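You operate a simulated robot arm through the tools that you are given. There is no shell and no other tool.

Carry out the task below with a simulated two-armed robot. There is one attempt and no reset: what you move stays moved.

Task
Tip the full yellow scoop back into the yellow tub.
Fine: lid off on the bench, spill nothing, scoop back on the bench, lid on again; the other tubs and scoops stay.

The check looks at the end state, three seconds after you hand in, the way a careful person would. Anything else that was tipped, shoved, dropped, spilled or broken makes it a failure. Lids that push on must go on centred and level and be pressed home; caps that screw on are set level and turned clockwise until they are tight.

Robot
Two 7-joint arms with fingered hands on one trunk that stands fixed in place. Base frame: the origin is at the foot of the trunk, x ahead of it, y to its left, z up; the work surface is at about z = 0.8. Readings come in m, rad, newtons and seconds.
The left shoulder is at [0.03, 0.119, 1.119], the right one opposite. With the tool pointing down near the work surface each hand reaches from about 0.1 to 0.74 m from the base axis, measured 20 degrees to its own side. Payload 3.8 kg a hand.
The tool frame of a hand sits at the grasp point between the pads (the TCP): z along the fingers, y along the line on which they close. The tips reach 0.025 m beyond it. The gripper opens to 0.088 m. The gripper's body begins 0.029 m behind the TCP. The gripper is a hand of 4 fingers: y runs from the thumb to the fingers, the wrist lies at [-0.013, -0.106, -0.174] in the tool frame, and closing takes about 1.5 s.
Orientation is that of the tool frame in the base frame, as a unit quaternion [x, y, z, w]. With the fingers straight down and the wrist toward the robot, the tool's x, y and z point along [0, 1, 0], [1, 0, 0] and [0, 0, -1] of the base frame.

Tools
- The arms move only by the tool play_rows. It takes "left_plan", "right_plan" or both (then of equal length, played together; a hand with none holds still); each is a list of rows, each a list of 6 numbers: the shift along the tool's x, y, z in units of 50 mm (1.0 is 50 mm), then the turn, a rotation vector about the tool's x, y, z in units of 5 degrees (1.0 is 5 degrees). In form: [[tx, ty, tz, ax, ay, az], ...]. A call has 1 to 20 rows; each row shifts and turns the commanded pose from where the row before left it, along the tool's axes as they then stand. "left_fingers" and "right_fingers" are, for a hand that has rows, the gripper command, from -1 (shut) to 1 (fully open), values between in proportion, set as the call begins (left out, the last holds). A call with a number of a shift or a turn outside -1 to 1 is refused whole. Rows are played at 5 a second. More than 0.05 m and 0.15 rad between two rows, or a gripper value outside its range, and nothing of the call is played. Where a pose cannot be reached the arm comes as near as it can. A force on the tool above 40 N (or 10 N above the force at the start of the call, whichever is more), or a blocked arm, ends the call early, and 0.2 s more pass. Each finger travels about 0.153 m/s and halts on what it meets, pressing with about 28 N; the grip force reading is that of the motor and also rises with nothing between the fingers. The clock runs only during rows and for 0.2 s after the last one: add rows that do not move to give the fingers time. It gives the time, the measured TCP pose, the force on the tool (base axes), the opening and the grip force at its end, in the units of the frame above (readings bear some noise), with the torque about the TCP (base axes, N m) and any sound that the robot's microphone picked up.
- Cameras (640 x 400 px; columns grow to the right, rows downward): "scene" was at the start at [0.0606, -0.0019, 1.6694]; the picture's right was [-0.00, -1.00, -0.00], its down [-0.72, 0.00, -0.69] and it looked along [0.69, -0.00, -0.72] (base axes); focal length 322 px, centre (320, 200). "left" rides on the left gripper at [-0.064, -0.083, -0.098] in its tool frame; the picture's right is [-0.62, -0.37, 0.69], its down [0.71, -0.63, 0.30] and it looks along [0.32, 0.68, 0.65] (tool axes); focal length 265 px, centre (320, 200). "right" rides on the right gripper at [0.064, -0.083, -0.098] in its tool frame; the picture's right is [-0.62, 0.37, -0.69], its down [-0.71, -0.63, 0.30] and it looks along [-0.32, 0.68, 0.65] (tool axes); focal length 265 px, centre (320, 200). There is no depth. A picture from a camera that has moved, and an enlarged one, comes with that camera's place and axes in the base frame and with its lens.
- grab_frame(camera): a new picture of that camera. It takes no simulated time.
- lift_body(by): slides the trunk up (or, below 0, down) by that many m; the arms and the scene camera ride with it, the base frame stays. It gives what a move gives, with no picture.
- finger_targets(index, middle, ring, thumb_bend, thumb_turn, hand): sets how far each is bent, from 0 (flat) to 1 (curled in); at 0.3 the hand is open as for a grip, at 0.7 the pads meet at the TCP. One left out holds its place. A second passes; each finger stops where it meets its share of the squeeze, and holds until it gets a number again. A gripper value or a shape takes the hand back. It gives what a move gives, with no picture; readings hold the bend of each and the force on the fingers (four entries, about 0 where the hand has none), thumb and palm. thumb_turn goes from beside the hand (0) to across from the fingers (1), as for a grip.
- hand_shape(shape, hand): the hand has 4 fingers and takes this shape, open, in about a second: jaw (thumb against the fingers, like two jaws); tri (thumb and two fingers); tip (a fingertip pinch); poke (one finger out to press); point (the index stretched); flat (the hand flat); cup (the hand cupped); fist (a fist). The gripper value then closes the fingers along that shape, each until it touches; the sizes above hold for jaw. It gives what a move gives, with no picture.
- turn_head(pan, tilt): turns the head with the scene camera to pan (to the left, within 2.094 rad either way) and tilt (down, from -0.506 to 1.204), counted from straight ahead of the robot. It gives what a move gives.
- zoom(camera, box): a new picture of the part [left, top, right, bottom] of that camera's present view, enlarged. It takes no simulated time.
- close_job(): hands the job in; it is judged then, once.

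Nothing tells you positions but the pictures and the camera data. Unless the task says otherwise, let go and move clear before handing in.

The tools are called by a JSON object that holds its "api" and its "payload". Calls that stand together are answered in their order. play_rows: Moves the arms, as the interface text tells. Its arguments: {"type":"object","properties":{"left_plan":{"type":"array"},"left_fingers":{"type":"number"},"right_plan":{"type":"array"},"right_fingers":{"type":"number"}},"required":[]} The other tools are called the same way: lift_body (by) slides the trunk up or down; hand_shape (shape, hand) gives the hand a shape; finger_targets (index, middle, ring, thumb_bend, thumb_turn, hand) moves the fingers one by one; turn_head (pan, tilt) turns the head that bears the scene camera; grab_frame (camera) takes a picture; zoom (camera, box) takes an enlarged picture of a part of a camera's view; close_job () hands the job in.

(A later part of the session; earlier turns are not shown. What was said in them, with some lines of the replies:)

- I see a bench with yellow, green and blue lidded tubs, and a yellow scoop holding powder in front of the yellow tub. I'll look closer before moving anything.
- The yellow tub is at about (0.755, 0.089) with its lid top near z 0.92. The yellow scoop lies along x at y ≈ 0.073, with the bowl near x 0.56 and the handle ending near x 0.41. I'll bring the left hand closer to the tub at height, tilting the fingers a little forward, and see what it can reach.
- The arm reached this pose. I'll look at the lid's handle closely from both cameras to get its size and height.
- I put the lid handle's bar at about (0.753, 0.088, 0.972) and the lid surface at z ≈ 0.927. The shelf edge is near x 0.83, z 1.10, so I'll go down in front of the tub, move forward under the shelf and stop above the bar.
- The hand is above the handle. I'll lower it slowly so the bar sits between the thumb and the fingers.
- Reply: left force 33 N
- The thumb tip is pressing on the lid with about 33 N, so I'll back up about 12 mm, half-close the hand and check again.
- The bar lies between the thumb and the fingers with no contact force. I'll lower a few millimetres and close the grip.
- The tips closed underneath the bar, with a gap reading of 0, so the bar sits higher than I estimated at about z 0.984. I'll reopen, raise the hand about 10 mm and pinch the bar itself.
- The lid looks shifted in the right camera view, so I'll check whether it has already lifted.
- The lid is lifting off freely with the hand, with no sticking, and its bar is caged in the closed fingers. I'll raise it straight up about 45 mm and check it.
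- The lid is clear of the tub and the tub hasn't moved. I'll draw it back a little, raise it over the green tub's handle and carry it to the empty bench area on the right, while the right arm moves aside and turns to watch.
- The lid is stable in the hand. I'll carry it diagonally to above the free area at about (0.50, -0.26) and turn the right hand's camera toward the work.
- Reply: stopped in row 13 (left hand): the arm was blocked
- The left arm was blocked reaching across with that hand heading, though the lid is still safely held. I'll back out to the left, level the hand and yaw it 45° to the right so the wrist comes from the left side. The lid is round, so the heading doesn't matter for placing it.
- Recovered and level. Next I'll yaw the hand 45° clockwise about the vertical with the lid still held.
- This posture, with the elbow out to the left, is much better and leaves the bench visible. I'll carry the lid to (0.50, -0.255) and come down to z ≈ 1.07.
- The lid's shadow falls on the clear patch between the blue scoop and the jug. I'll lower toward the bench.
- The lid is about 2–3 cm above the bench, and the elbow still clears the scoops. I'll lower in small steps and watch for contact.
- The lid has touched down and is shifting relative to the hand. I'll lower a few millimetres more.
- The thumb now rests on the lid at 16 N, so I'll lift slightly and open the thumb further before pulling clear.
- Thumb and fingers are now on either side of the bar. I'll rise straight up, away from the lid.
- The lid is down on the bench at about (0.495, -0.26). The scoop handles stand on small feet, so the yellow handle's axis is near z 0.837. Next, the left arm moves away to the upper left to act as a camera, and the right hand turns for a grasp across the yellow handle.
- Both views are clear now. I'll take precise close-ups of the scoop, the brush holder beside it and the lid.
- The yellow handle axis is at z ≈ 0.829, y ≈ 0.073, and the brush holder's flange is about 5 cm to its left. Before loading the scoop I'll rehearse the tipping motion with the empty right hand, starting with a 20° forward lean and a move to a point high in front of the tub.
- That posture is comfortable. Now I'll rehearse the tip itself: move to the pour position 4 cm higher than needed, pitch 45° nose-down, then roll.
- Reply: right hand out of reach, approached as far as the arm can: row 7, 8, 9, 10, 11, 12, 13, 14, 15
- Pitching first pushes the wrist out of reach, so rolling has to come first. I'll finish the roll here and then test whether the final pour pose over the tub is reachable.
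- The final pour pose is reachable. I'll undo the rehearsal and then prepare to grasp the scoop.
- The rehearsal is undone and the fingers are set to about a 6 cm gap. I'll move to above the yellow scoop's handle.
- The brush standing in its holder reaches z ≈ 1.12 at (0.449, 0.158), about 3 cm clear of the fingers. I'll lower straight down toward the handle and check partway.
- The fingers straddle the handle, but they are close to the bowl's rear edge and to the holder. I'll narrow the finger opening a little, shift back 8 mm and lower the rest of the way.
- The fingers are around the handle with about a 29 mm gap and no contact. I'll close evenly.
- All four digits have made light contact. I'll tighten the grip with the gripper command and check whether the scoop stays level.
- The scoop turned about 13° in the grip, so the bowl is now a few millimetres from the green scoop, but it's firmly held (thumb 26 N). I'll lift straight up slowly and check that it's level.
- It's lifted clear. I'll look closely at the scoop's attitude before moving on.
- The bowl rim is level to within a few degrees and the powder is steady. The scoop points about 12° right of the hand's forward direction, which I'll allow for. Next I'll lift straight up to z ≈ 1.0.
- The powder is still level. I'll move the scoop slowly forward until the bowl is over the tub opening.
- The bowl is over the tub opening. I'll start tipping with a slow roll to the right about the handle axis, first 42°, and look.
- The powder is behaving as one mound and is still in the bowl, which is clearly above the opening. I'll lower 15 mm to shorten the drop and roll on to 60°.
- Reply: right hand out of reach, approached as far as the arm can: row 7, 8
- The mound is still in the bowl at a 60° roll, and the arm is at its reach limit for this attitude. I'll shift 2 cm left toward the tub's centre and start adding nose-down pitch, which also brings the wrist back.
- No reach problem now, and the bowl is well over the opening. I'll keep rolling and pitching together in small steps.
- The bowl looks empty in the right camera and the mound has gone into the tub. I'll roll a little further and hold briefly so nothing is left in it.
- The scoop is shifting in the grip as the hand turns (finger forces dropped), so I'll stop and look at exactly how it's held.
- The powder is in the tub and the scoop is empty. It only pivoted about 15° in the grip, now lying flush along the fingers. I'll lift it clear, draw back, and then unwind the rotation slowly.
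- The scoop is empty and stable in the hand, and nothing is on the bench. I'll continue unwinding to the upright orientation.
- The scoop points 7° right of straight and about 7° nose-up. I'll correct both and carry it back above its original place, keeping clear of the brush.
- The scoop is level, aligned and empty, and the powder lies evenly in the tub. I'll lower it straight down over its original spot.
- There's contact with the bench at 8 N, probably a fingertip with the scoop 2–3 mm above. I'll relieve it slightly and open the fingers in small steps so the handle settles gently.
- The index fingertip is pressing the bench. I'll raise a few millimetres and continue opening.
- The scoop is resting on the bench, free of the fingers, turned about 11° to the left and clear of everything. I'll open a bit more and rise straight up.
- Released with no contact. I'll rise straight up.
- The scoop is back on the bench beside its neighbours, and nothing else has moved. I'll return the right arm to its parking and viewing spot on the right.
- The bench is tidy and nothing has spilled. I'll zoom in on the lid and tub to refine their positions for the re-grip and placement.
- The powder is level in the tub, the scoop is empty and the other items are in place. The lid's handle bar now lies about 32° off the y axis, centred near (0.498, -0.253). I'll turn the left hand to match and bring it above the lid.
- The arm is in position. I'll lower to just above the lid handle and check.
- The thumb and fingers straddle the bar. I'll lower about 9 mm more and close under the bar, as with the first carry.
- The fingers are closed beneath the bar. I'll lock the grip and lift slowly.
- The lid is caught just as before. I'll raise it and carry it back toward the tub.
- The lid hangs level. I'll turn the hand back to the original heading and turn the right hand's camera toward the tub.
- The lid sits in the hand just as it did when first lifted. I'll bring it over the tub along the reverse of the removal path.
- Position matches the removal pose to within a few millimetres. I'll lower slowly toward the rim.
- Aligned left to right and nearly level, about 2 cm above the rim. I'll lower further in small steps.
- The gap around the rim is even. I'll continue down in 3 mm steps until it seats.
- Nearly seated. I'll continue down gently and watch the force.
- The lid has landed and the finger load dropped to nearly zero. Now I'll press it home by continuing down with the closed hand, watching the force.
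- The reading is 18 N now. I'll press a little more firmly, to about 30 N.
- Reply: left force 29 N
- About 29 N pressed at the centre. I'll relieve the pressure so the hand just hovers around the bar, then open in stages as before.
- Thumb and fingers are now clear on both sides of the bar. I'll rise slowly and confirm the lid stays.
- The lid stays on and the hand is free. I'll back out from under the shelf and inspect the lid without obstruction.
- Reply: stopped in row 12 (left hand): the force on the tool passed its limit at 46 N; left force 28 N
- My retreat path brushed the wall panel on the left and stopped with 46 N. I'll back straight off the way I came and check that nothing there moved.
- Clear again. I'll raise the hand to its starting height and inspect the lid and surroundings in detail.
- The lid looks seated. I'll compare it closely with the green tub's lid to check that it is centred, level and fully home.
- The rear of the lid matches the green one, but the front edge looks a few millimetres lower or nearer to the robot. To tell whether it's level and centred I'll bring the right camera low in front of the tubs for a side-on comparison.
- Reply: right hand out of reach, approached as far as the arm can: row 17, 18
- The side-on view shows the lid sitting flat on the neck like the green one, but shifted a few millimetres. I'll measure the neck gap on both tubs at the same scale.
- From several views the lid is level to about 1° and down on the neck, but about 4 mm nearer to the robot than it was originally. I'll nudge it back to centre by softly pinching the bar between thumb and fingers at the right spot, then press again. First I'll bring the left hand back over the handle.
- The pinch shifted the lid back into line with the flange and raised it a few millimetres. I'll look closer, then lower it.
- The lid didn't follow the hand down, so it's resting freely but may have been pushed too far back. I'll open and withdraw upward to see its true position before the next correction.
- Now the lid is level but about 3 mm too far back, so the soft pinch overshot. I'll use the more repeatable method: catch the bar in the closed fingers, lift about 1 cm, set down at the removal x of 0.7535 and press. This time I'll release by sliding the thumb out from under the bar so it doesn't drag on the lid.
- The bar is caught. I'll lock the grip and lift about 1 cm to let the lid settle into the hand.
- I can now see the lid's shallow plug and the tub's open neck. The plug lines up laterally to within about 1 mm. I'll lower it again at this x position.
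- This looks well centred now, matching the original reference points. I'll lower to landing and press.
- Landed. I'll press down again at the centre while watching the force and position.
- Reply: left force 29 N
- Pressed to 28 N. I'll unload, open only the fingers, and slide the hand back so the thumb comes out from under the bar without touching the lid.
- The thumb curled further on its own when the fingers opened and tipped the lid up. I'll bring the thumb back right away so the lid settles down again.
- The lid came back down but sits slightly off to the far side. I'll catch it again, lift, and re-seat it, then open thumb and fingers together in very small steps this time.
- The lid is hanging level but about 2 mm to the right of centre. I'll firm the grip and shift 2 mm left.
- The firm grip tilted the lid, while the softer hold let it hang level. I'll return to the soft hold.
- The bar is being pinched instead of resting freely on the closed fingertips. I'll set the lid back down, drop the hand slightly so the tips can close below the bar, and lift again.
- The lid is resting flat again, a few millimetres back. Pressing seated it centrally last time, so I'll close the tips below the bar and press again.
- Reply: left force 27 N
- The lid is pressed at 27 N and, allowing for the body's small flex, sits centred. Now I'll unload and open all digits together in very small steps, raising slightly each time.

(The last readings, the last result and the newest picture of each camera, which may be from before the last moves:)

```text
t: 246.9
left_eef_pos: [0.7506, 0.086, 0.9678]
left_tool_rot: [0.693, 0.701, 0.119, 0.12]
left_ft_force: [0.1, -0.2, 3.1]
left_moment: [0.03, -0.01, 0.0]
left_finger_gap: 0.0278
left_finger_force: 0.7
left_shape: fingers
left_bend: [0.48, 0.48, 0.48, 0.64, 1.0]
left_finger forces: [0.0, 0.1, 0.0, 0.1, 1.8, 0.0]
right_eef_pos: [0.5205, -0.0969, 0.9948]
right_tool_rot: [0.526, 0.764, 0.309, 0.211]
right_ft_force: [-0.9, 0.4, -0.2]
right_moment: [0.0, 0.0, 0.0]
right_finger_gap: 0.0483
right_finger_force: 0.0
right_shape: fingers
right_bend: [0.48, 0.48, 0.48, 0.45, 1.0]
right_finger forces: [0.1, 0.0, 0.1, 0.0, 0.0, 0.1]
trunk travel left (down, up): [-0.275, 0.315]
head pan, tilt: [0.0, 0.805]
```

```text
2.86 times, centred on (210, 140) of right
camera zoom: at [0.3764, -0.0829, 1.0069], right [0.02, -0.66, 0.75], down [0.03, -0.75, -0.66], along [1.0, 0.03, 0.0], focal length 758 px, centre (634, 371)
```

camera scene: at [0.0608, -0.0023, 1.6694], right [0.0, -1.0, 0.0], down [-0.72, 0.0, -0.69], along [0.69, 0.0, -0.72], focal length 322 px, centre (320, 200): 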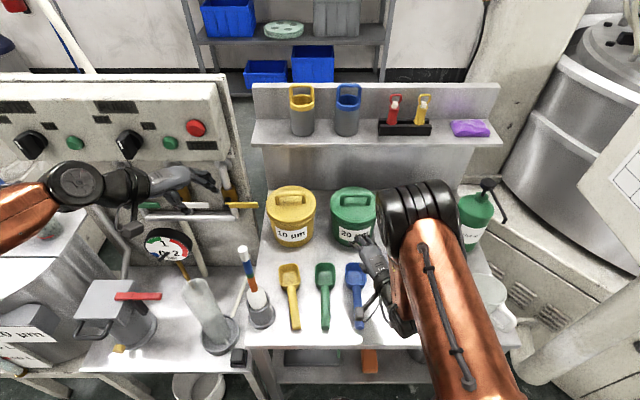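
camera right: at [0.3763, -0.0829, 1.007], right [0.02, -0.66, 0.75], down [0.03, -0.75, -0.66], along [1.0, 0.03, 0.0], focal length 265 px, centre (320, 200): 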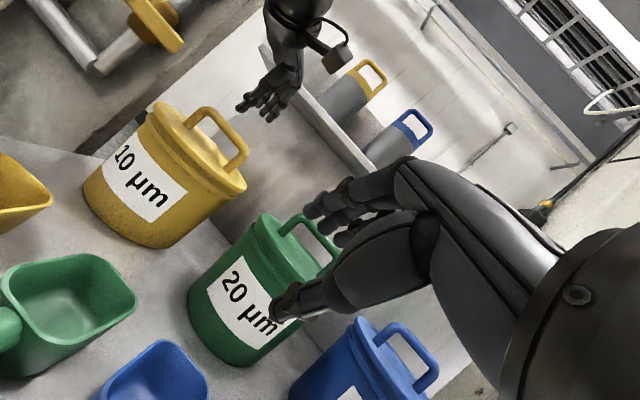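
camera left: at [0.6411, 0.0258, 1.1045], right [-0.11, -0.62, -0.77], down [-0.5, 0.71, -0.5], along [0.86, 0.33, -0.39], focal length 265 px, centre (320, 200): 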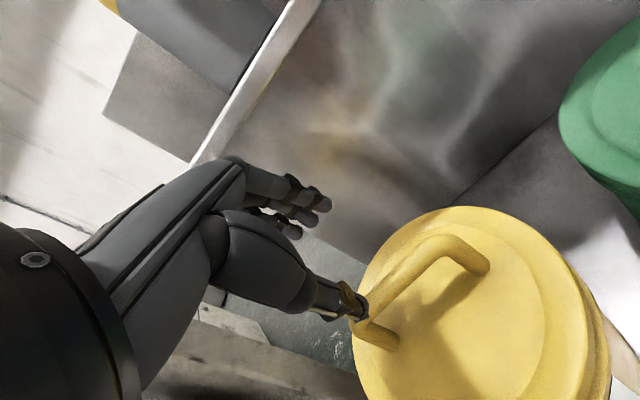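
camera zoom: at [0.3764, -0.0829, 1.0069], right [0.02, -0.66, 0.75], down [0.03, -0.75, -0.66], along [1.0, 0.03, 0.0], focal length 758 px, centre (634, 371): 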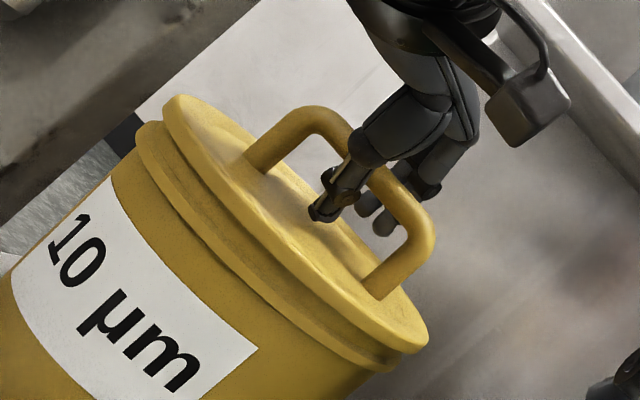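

Low contact forces (under 2 N) and the lid isn't moving. I'll continue the same alternation.

{"api": "play_rows", "payload": {"left_plan": [[0, 0.012, -0.033, 0, 0, 0], [0, 0, 0, 0, 0, 0]]}}

{"api": "finger_targets", "payload": {"hand": "left", "index": 0.42, "middle": 0.42, "ring": 0.42, "thumb_bend": 0.6}}

{"api": "play_rows", "payload": {"left_plan": [[0, 0.014, -0.038, 0, 0, 0], [0, 0, 0, 0, 0, 0]]}}

{"api": "finger_targets", "payload": {"hand": "left", "index": 0.38, "middle": 0.38, "ring": 0.38, "thumb_bend": 0.57}}

{"api": "play_rows", "payload": {"left_plan": [[0, 0.014, -0.038, 0, 0, 0], [0, 0, 0, 0, 0, 0]]}}

{"api": "finger_targets", "payload": {"hand": "left", "index": 0.36, "middle": 0.36, "ring": 0.36, "thumb_bend": 0.53}}

{"api": "zoom", "payload": {"camera": "right", "box": [130, 70, 290, 210]}}

{"api": "zoom", "payload": {"camera": "left", "box": [180, 130, 520, 380]}}

```text
t: 247.5
left_eef_pos: [0.7526, 0.0862, 0.9701]
left_tool_rot: [0.692, 0.702, 0.119, 0.12]
left_ft_force: [0.6, 0.2, -0.1]
left_moment: [-0.04, 0.01, 0.0]
left_finger_gap: 0.0291
left_finger_force: 0.1
left_shape: fingers
left_bend: [0.48, 0.48, 0.48, 0.63, 1.0]
left_finger forces: [0.0, 0.0, 0.0, 0.1, 0.1, 0.1]
right_eef_pos: [0.5206, -0.0982, 0.9934]
right_tool_rot: [0.526, 0.763, 0.31, 0.211]
right_ft_force: [0.4, -0.4, -0.1]
right_moment: [-0.04, 0.01, 0.0]
right_finger_gap: 0.0487
right_finger_force: 0.1
right_shape: fingers
right_bend: [0.48, 0.48, 0.48, 0.45, 1.0]
right_finger forces: [0.0, 0.1, 0.1, 0.0, 0.0, 0.0]
trunk travel left (down, up): [-0.275, 0.315]
head pan, tilt: [0.0, 0.805]
```

```text
t: 248.5
left_eef_pos: [0.752, 0.0854, 0.97]
left_tool_rot: [0.692, 0.702, 0.12, 0.12]
left_ft_force: [0.1, 0.5, 0.3]
left_moment: [0.0, 0.02, -0.01]
left_finger_gap: 0.0383
left_finger_force: 0.5
left_shape: fingers
left_bend: [0.42, 0.42, 0.42, 0.61, 1.0]
left_finger forces: [0.1, 0.0, 0.0, 0.0, 0.7, 0.0]
right_eef_pos: [0.5207, -0.0979, 0.9929]
right_tool_rot: [0.526, 0.764, 0.31, 0.211]
right_ft_force: [0.4, 0.9, -0.9]
right_moment: [0.0, -0.04, -0.01]
right_finger_gap: 0.0488
right_finger_force: 0.2
right_shape: fingers
right_bend: [0.48, 0.48, 0.48, 0.45, 1.0]
right_finger forces: [0.0, 0.0, 0.1, 0.0, 0.1, 0.1]
trunk travel left (down, up): [-0.275, 0.315]
head pan, tilt: [0.0, 0.805]
```

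```text
t: 249.1
left_eef_pos: [0.7524, 0.0856, 0.9726]
left_tool_rot: [0.692, 0.701, 0.119, 0.12]
left_ft_force: [0.0, 0.1, -0.3]
left_moment: [-0.01, -0.02, 0.0]
left_finger_gap: 0.0386
left_finger_force: 0.0
left_shape: fingers
left_bend: [0.42, 0.42, 0.42, 0.6, 1.0]
left_finger forces: [0.0, 0.0, 0.1, 0.1, 0.0, 0.0]
right_eef_pos: [0.5199, -0.0971, 0.9941]
right_tool_rot: [0.527, 0.763, 0.309, 0.211]
right_ft_force: [-0.3, 0.2, 0.3]
right_moment: [0.02, 0.0, -0.01]
right_finger_gap: 0.0487
right_finger_force: 0.1
right_shape: fingers
right_bend: [0.48, 0.48, 0.48, 0.45, 1.0]
right_finger forces: [0.0, 0.1, 0.1, 0.1, 0.1, 0.1]
trunk travel left (down, up): [-0.275, 0.315]
head pan, tilt: [0.0, 0.805]
```

```text
t: 250.1
left_eef_pos: [0.7523, 0.087, 0.9721]
left_tool_rot: [0.692, 0.702, 0.12, 0.121]
left_ft_force: [1.0, 0.3, 0.1]
left_moment: [-0.02, -0.01, 0.01]
left_finger_gap: 0.0475
left_finger_force: 0.1
left_shape: fingers
left_bend: [0.38, 0.38, 0.38, 0.56, 1.0]
left_finger forces: [0.0, 0.0, 0.0, 0.0, 0.0, 0.0]
right_eef_pos: [0.5209, -0.0978, 0.9935]
right_tool_rot: [0.526, 0.763, 0.31, 0.211]
right_ft_force: [0.8, 0.5, 0.8]
right_moment: [0.04, -0.01, -0.03]
right_finger_gap: 0.0485
right_finger_force: 0.0
right_shape: fingers
right_bend: [0.48, 0.48, 0.48, 0.45, 1.0]
right_finger forces: [0.1, 0.2, 0.0, 0.0, 0.0, 0.0]
trunk travel left (down, up): [-0.275, 0.315]
head pan, tilt: [0.0, 0.805]
```

```text
t: 250.7
left_eef_pos: [0.7542, 0.0865, 0.9737]
left_tool_rot: [0.692, 0.702, 0.119, 0.12]
left_ft_force: [-0.5, 0.8, -0.1]
left_moment: [-0.03, -0.05, -0.02]
left_finger_gap: 0.0472
left_finger_force: 0.0
left_shape: fingers
left_bend: [0.38, 0.38, 0.38, 0.56, 1.0]
left_finger forces: [0.0, 0.0, 0.0, 0.0, 0.1, 0.0]
right_eef_pos: [0.5206, -0.0964, 0.9935]
right_tool_rot: [0.526, 0.764, 0.31, 0.21]
right_ft_force: [0.0, -0.2, 0.4]
right_moment: [0.02, 0.03, -0.02]
right_finger_gap: 0.0488
right_finger_force: 0.0
right_shape: fingers
right_bend: [0.48, 0.48, 0.48, 0.45, 1.0]
right_finger forces: [0.1, 0.1, 0.1, 0.0, 0.0, 0.1]
trunk travel left (down, up): [-0.275, 0.315]
head pan, tilt: [0.0, 0.805]
```

```text
t: 251.7
left_eef_pos: [0.7528, 0.0878, 0.9734]
left_tool_rot: [0.692, 0.702, 0.12, 0.12]
left_ft_force: [0.3, 0.2, 0.1]
left_moment: [0.0, 0.03, 0.02]
left_finger_gap: 0.0529
left_finger_force: 0.1
left_shape: fingers
left_bend: [0.36, 0.36, 0.36, 0.53, 1.0]
left_finger forces: [0.0, 0.1, 0.1, 0.1, 0.0, 0.0]
right_eef_pos: [0.52, -0.0973, 0.9941]
right_tool_rot: [0.526, 0.764, 0.31, 0.211]
right_ft_force: [0.7, 0.0, 0.5]
right_moment: [0.02, 0.01, 0.02]
right_finger_gap: 0.0488
right_finger_force: 0.1
right_shape: fingers
right_bend: [0.48, 0.48, 0.48, 0.45, 1.0]
right_finger forces: [0.0, 0.0, 0.0, 0.0, 0.0, 0.0]
trunk travel left (down, up): [-0.275, 0.315]
head pan, tilt: [0.0, 0.805]
```

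```text
2.86 times, centred on (210, 140) of right
camera zoom: at [0.3765, -0.0829, 1.0069], right [0.02, -0.66, 0.75], down [0.03, -0.75, -0.66], along [1.0, 0.03, 0.0], focal length 758 px, centre (634, 371)
```

zoom: 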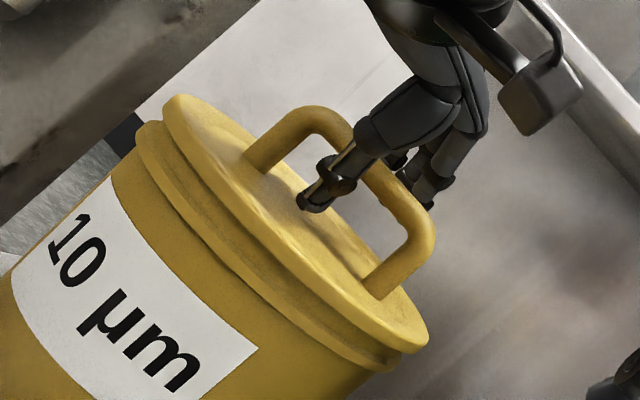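

```text
1.60 times, centred on (350, 255) of left
camera zoom: at [0.6428, 0.0223, 1.04], right [-0.11, -0.62, -0.77], down [-0.5, 0.71, -0.5], along [0.86, 0.33, -0.39], focal length 425 px, centre (272, 112)
```

zoom: 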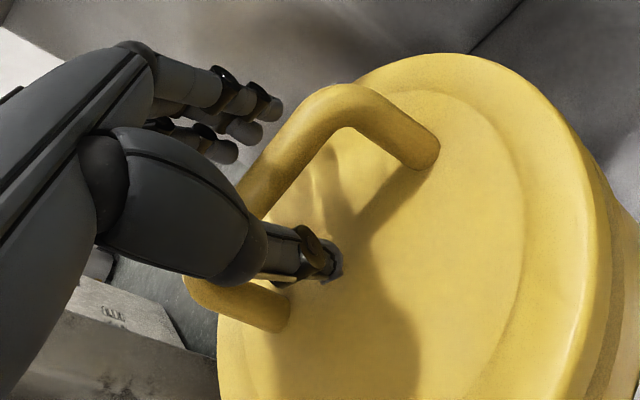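

The hand is fully free and the lid hasn't moved. I'll lift away along the safe route I used before.

{"api": "play_rows", "payload": {"left_plan": [[0, 0.034, -0.094, 0, 0, 0], [0, 0.034, -0.094, 0, 0, 0], [0, 0.068, -0.188, 0, 0, 0], [0, 0.068, -0.188, 0, 0, 0], [0, 0.068, -0.188, 0, 0, 0], [0, 0.068, -0.188, 0, 0, 0], [0, 0.068, -0.188, 0, 0, 0], [0, -0.376, -0.137, 0, 0, 0], [0, -0.376, -0.137, 0, 0, 0], [0, -0.376, -0.137, 0, 0, 0], [0, -0.376, -0.137, 0, 0, 0], [0, -0.376, -0.137, 0, 0, 0], [0, -0.376, -0.137, 0, 0, 0], [0, 0, 0, 0, 0, 0]]}}

{"api": "play_rows", "payload": {"left_plan": [[0, 0.1, -0.376, 0, 0, 0], [0, 0.1, -0.376, 0, 0, 0], [0, 0.1, -0.376, 0, 0, 0], [0, 0.1, -0.376, 0, 0, 0], [0, -0.262, -0.45, 0, 0, 0], [0, -0.262, -0.45, 0, 0, 0], [0, -0.262, -0.45, 0, 0, 0], [0, -0.262, -0.45, 0, 0, 0], [0, -0.262, -0.45, 0, 0, 0], [0, -0.262, -0.45, 0, 0, 0], [0, 0, 0, 0, -0.342, 0.94], [0, 0, 0, 0, -0.342, 0.94], [0, 0, 0, 0, -0.342, 0.94], [0, 0, 0, 0, -0.342, 0.94], [0, 0, 0, 0, -0.342, 0.94], [0, 0, 0, 0, -0.342, 0.94], [0, 0, 0, 0, -0.342, 0.94], [0, 0, 0, 0, -0.342, 0.94], [0, 0, 0, 0, -0.342, 0.94], [0, 0, 0, 0, 0, 0]]}}

{"api": "play_rows", "payload": {"left_plan": [[0.566, -0.532, -0.193, 0, 0, 0], [0.566, -0.532, -0.193, 0, 0, 0], [0.566, -0.532, -0.193, 0, 0, 0], [0.566, -0.532, -0.193, 0, 0, 0], [0, 0, 0, 0, 0, 0]]}}

{"api": "zoom", "payload": {"camera": "scene", "box": [262, 180, 322, 230]}}

{"api": "zoom", "payload": {"camera": "scene", "box": [292, 205, 322, 230]}}

{"api": "zoom", "payload": {"camera": "right", "box": [140, 90, 200, 140]}}

{"api": "zoom", "payload": {"camera": "right", "box": [70, 80, 360, 300]}}

```text
t: 254.7
left_eef_pos: [0.6329, 0.0866, 1.0377]
left_tool_rot: [0.693, 0.701, 0.12, 0.12]
left_ft_force: [0.4, 0.0, -0.1]
left_moment: [0.01, -0.02, 0.01]
left_finger_gap: 0.0531
left_finger_force: 0.1
left_shape: fingers
left_bend: [0.36, 0.36, 0.36, 0.53, 1.0]
left_finger forces: [0.1, 0.0, 0.0, 0.0, 0.0, 0.1]
right_eef_pos: [0.5197, -0.0966, 0.9934]
right_tool_rot: [0.526, 0.763, 0.31, 0.211]
right_ft_force: [-0.1, -0.2, -0.2]
right_moment: [-0.01, 0.0, 0.01]
right_finger_gap: 0.0488
right_finger_force: 0.0
right_shape: fingers
right_bend: [0.48, 0.48, 0.48, 0.45, 1.0]
right_finger forces: [0.0, 0.1, 0.0, 0.1, 0.0, 0.0]
trunk travel left (down, up): [-0.275, 0.315]
head pan, tilt: [0.0, 0.805]
```

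```text
t: 258.9
left_eef_pos: [0.5077, 0.0841, 1.214]
left_tool_rot: [0.907, 0.384, 0.064, 0.159]
left_ft_force: [-0.3, 0.2, 0.8]
left_moment: [-0.03, 0.01, 0.02]
left_finger_gap: 0.0531
left_finger_force: 0.0
left_shape: fingers
left_bend: [0.36, 0.36, 0.36, 0.53, 1.0]
left_finger forces: [0.0, 0.1, 0.1, 0.0, 0.0, 0.1]
right_eef_pos: [0.5205, -0.0978, 0.9941]
right_tool_rot: [0.527, 0.763, 0.31, 0.211]
right_ft_force: [-0.4, 0.1, 0.2]
right_moment: [-0.01, -0.02, 0.0]
right_finger_gap: 0.0487
right_finger_force: 0.0
right_shape: fingers
right_bend: [0.48, 0.48, 0.48, 0.45, 1.0]
right_finger forces: [0.0, 0.1, 0.1, 0.0, 0.1, 0.0]
trunk travel left (down, up): [-0.275, 0.315]
head pan, tilt: [0.0, 0.805]
```

```text
t: 260.1
left_eef_pos: [0.5063, 0.2451, 1.2146]
left_tool_rot: [0.907, 0.384, 0.062, 0.16]
left_ft_force: [0.1, -0.5, -0.3]
left_moment: [-0.02, 0.01, -0.02]
left_finger_gap: 0.0532
left_finger_force: 0.0
left_shape: fingers
left_bend: [0.36, 0.36, 0.36, 0.53, 1.0]
left_finger forces: [0.1, 0.0, 0.0, 0.0, 0.0, 0.0]
right_eef_pos: [0.52, -0.0975, 0.9938]
right_tool_rot: [0.526, 0.763, 0.31, 0.21]
right_ft_force: [0.3, 0.1, 0.1]
right_moment: [0.0, -0.01, 0.0]
right_finger_gap: 0.0487
right_finger_force: 0.1
right_shape: fingers
right_bend: [0.48, 0.48, 0.48, 0.45, 1.0]
right_finger forces: [0.0, 0.1, 0.0, 0.0, 0.0, 0.0]
trunk travel left (down, up): [-0.275, 0.315]
head pan, tilt: [0.0, 0.805]
```

```text
8.00 times, centred on (292, 205) of scene
camera zoom: at [0.0609, -0.0025, 1.6694], right [0.0, -1.0, 0.0], down [-0.72, 0.0, -0.69], along [0.69, 0.0, -0.72], focal length 2579 px, centre (544, 160)
```

zoom: 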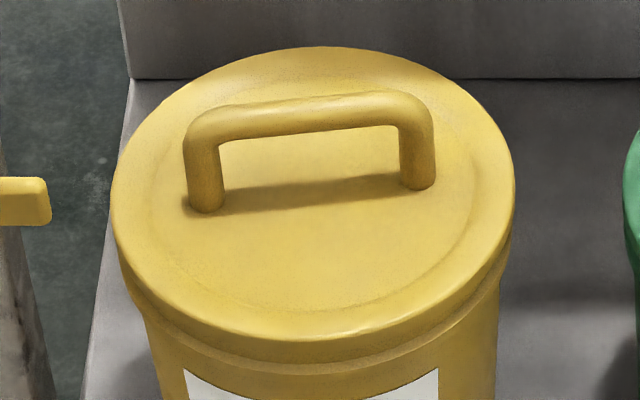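

```text
16.00 times, centred on (307, 218) of scene
camera zoom: at [0.0609, -0.0025, 1.6694], right [0.0, -1.0, 0.0], down [-0.72, 0.0, -0.69], along [0.69, 0.0, -0.72], focal length 5158 px, centre (528, -80)
```

zoom: 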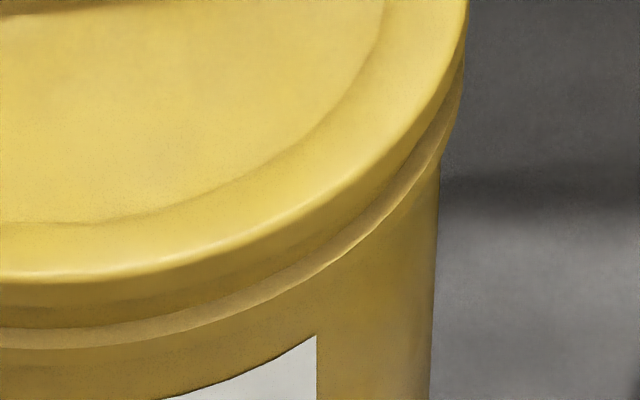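

```text
8.00 times, centred on (170, 115) of right
camera zoom: at [0.3766, -0.0833, 1.0068], right [0.02, -0.66, 0.75], down [0.03, -0.75, -0.66], along [1.0, 0.03, 0.0], focal length 2123 px, centre (1520, 880)
```

zoom: 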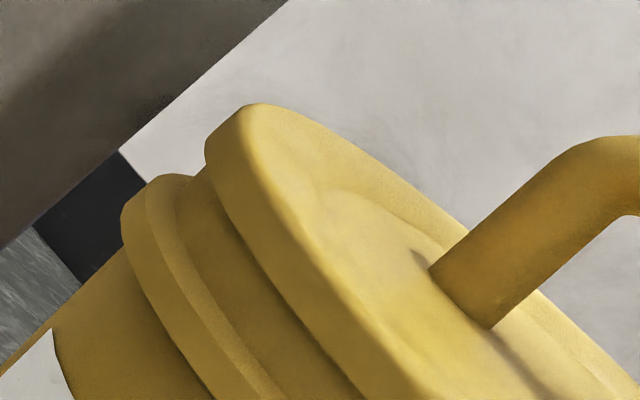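

```text
1.82 times, centred on (215, 190) of right
camera zoom: at [0.3766, -0.0833, 1.0068], right [0.02, -0.66, 0.75], down [0.03, -0.75, -0.66], along [1.0, 0.03, 0.0], focal length 483 px, centre (511, 218)
```

zoom: 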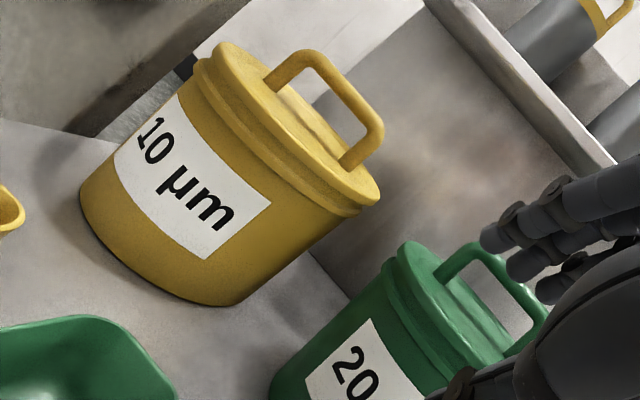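

The lid sits level, about 2 mm from centre, and the release didn't disturb it. One more check of the right end of the rim for any residual tilt.

{"api": "zoom", "payload": {"camera": "right", "box": [195, 150, 255, 205]}}

{"api": "zoom", "payload": {"camera": "right", "box": [150, 110, 210, 170]}}

{"api": "zoom", "payload": {"camera": "left", "box": [340, 80, 500, 240]}}

{"api": "grab_frame", "payload": {"camera": "left"}}

```text
7.27 times, centred on (225, 178) of right
camera zoom: at [0.3766, -0.0833, 1.0068], right [0.02, -0.66, 0.75], down [0.03, -0.75, -0.66], along [1.0, 0.03, 0.0], focal length 1930 px, centre (1011, 364)
```

zoom: 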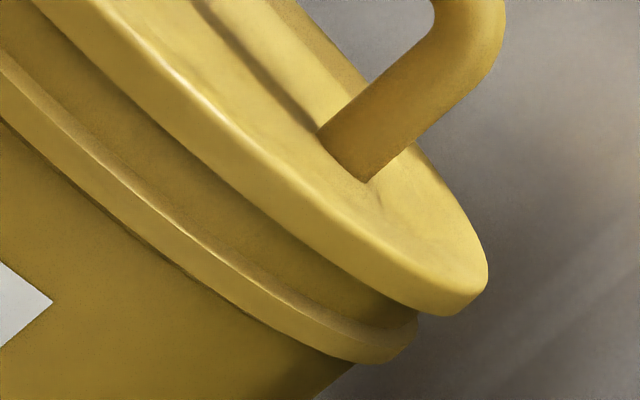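

```text
6.67 times, centred on (180, 140) of right
camera zoom: at [0.3766, -0.0833, 1.0068], right [0.02, -0.66, 0.75], down [0.03, -0.75, -0.66], along [1.0, 0.03, 0.0], focal length 1769 px, centre (1253, 600)
```

zoom: 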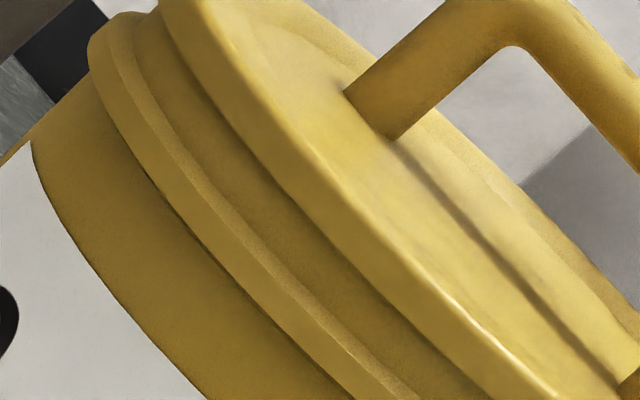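

```text
2.50 times, centred on (420, 160) of left
camera zoom: at [0.382, 0.2777, 1.2796], right [-0.52, -0.37, -0.77], down [0.15, 0.85, -0.51], along [0.84, -0.37, -0.39], focal length 664 px, centre (70, 300)
```

zoom: 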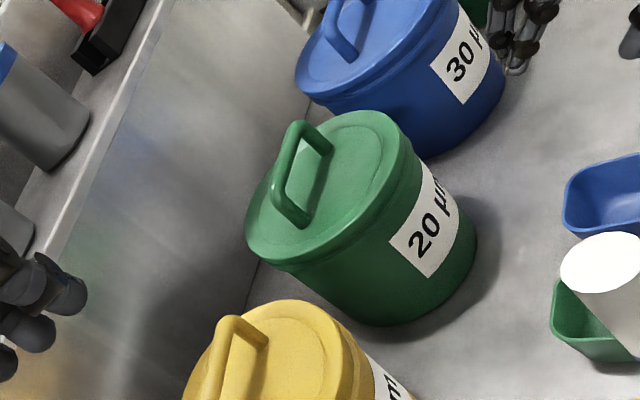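

```text
taken
camera left: at [0.382, 0.2777, 1.2796], right [-0.52, -0.37, -0.77], down [0.15, 0.85, -0.51], along [0.84, -0.37, -0.39], focal length 265 px, centre (320, 200)
```

left: 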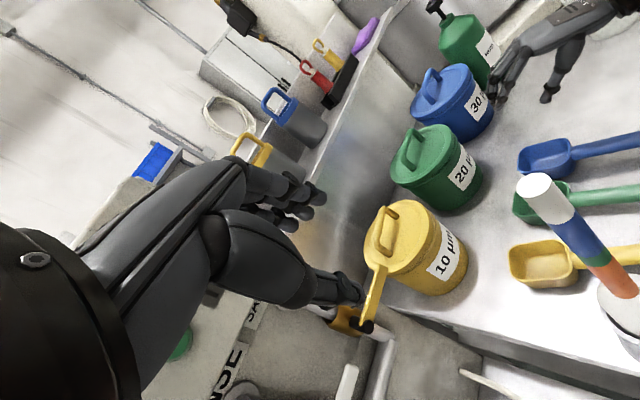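

{"api": "zoom", "payload": {"camera": "left", "box": [350, 190, 480, 310]}}

{"api": "zoom", "payload": {"camera": "left", "box": [380, 115, 490, 220]}}

{"api": "zoom", "payload": {"camera": "scene", "box": [262, 205, 292, 230]}}

```text
3.33 times, centred on (415, 250) of left
camera zoom: at [0.382, 0.2777, 1.2796], right [-0.52, -0.37, -0.77], down [0.15, 0.85, -0.51], along [0.84, -0.37, -0.39], focal length 885 px, centre (3, 33)
```

zoom: 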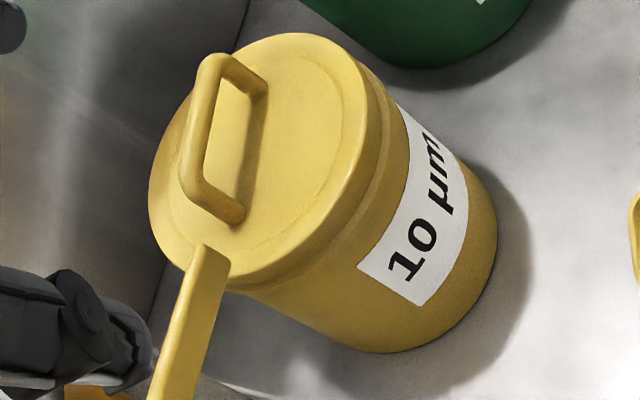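

```text
3.81 times, centred on (435, 168) of left
camera zoom: at [0.382, 0.2777, 1.2796], right [-0.52, -0.37, -0.77], down [0.15, 0.85, -0.51], along [0.84, -0.37, -0.39], focal length 1011 px, centre (-118, 324)
```

zoom: 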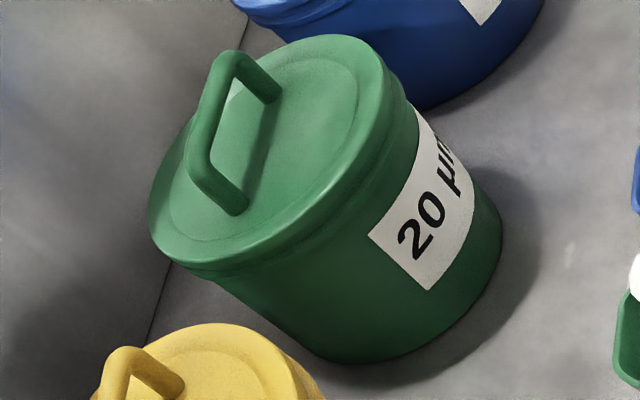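

```text
16.00 times, centred on (277, 218) of scene
camera zoom: at [0.0609, -0.0025, 1.6694], right [0.0, -1.0, 0.0], down [-0.72, 0.0, -0.69], along [0.69, 0.0, -0.72], focal length 5158 px, centre (1008, -80)
```

zoom: 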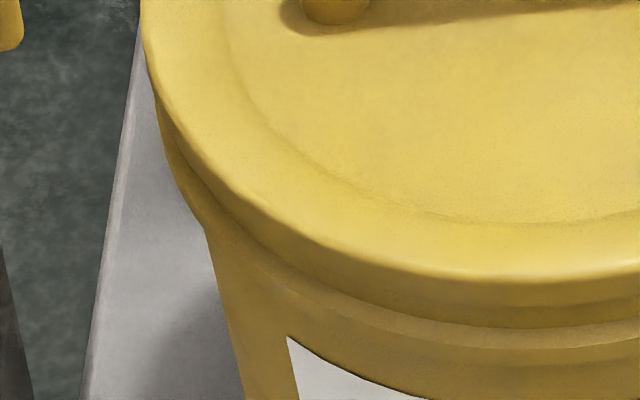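

The lid sits flat and even like its neighbours. I'll move the right arm back up and away to the right, then do a final survey.

{"api": "play_rows", "payload": {"right_plan": [[-0.2, 0.04, -0.3, 0, 0, 0], [-0.354, 0.066, -0.358, 0, 0, 0], [-0.354, 0.066, -0.358, 0, 0, 0], [-0.354, 0.066, -0.358, 0, 0, 0], [-0.354, 0.066, -0.358, 0, 0, 0], [-0.354, 0.066, -0.358, 0, 0, 0], [-0.354, 0.066, -0.358, 0, 0, 0], [-0.354, 0.066, -0.358, 0, 0, 0], [-0.354, 0.066, -0.358, 0, 0, 0], [-0.354, 0.066, -0.358, 0, 0, 0], [-0.354, 0.066, -0.358, 0, 0, 0], [-0.354, 0.066, -0.358, 0, 0, 0], [-0.354, 0.066, -0.358, 0, 0, 0], [-0.354, 0.066, -0.358, 0, 0, 0], [-0.354, 0.066, -0.358, 0, 0, 0], [-0.354, 0.066, -0.358, 0, 0, 0], [0, 0, 0, 0, 0, 0]]}}

{"api": "grab_frame", "payload": {"camera": "scene"}}

{"api": "zoom", "payload": {"camera": "scene", "box": [230, 170, 530, 350]}}

{"api": "zoom", "payload": {"camera": "scene", "box": [70, 120, 290, 360]}}

```text
t: 263.7
left_eef_pos: [0.5063, 0.2462, 1.2143]
left_tool_rot: [0.907, 0.383, 0.063, 0.16]
left_ft_force: [0.0, -0.4, -0.1]
left_moment: [0.0, 0.01, 0.04]
left_finger_gap: 0.053
left_finger_force: 0.0
left_shape: fingers
left_bend: [0.36, 0.36, 0.36, 0.53, 1.0]
left_finger forces: [0.0, 0.0, 0.0, 0.0, 0.1, 0.1]
right_eef_pos: [0.4646, -0.4114, 1.2337]
right_tool_rot: [0.53, 0.761, 0.307, 0.217]
right_ft_force: [0.7, 0.9, -0.5]
right_moment: [0.0, 0.01, -0.03]
right_finger_gap: 0.0487
right_finger_force: 0.2
right_shape: fingers
right_bend: [0.48, 0.48, 0.48, 0.45, 1.0]
right_finger forces: [0.0, 0.1, 0.0, 0.0, 0.0, 0.0]
trunk travel left (down, up): [-0.275, 0.315]
head pan, tilt: [0.0, 0.805]
```

```text
taken
camera scene: at [0.0608, -0.0015, 1.6694], right [0.0, -1.0, 0.0], down [-0.72, 0.0, -0.69], along [0.69, 0.0, -0.72], focal length 322 px, centre (320, 200)
```

scene: 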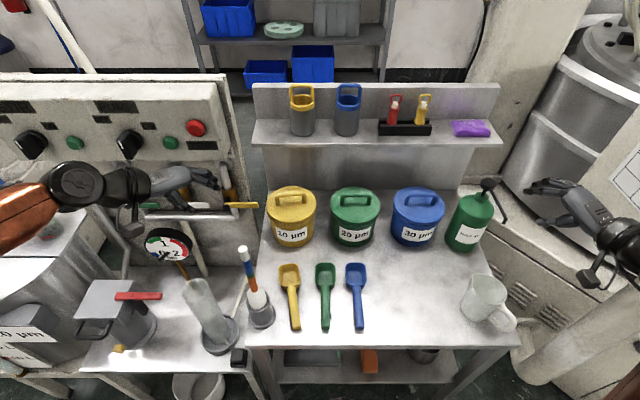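

```text
2.13 times, centred on (380, 260) of scene
camera zoom: at [0.0608, -0.0015, 1.6694], right [0.0, -1.0, 0.0], down [-0.72, 0.0, -0.69], along [0.69, 0.0, -0.72], focal length 688 px, centre (192, 72)
```

zoom: 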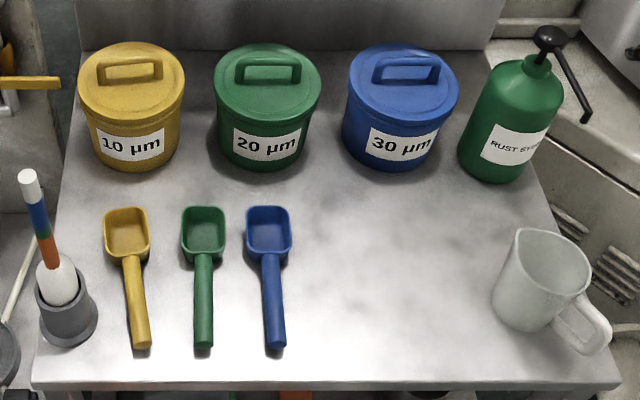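

```text
1.67 times, centred on (180, 240) of scene
camera zoom: at [0.0608, -0.0015, 1.6694], right [0.0, -1.0, 0.0], down [-0.72, 0.0, -0.69], along [0.69, 0.0, -0.72], focal length 537 px, centre (553, 133)
```

zoom: 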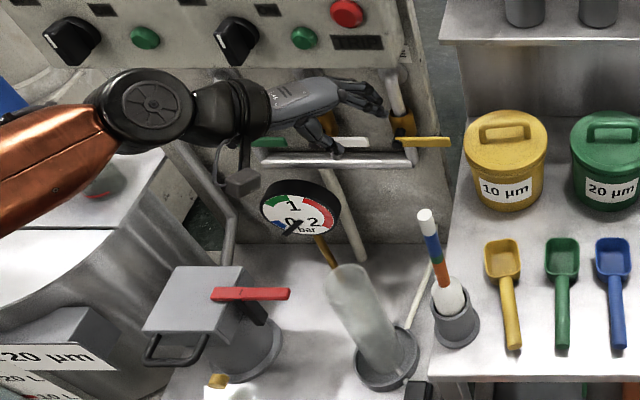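

Here is how things stand before I hand in:
- **Powder:** it is back in the yellow tub and the yellow scoop is empty, lying on the bench in its place at a slight angle.
- **Lid:** the yellow lid is on, pressed, and level like the other two. It sits about 2 mm off centre and its handle is turned about 5°.
- **Surroundings:** I see no spill and everything else is where it was, including the panel lever near where the left hand brushed the panel earlier.
- **Arms:** both hands are empty and clear.

I'm handing in now.

{"api": "close_job", "payload": {}}

```text
The job is handed in.
```

I tipped the yellow scoop's powder back into the yellow tub and handed the job in. I don't have the check's result.

- **Powder:** it all went into the tub. The scoop is empty, and I saw no spill on the bench in the final pictures.
- **Scoop:** it is back on the bench in its place, turned about 11° from how it lay before.
- **Lid:** it is on and level, and I pressed it down with about 27 N. It sits about 2 mm off centre, and its handle is turned about 5° from where it was. It took several tries to seat. One try tipped the lid up on the tub before I brought it back down.
- **Surroundings:** the other tubs and scoops did not move. On one retreat the left hand hit the wall panel on the left and stopped at 46 N. The levers there look unchanged in the last pictures.

Both hands are empty and clear of everything.
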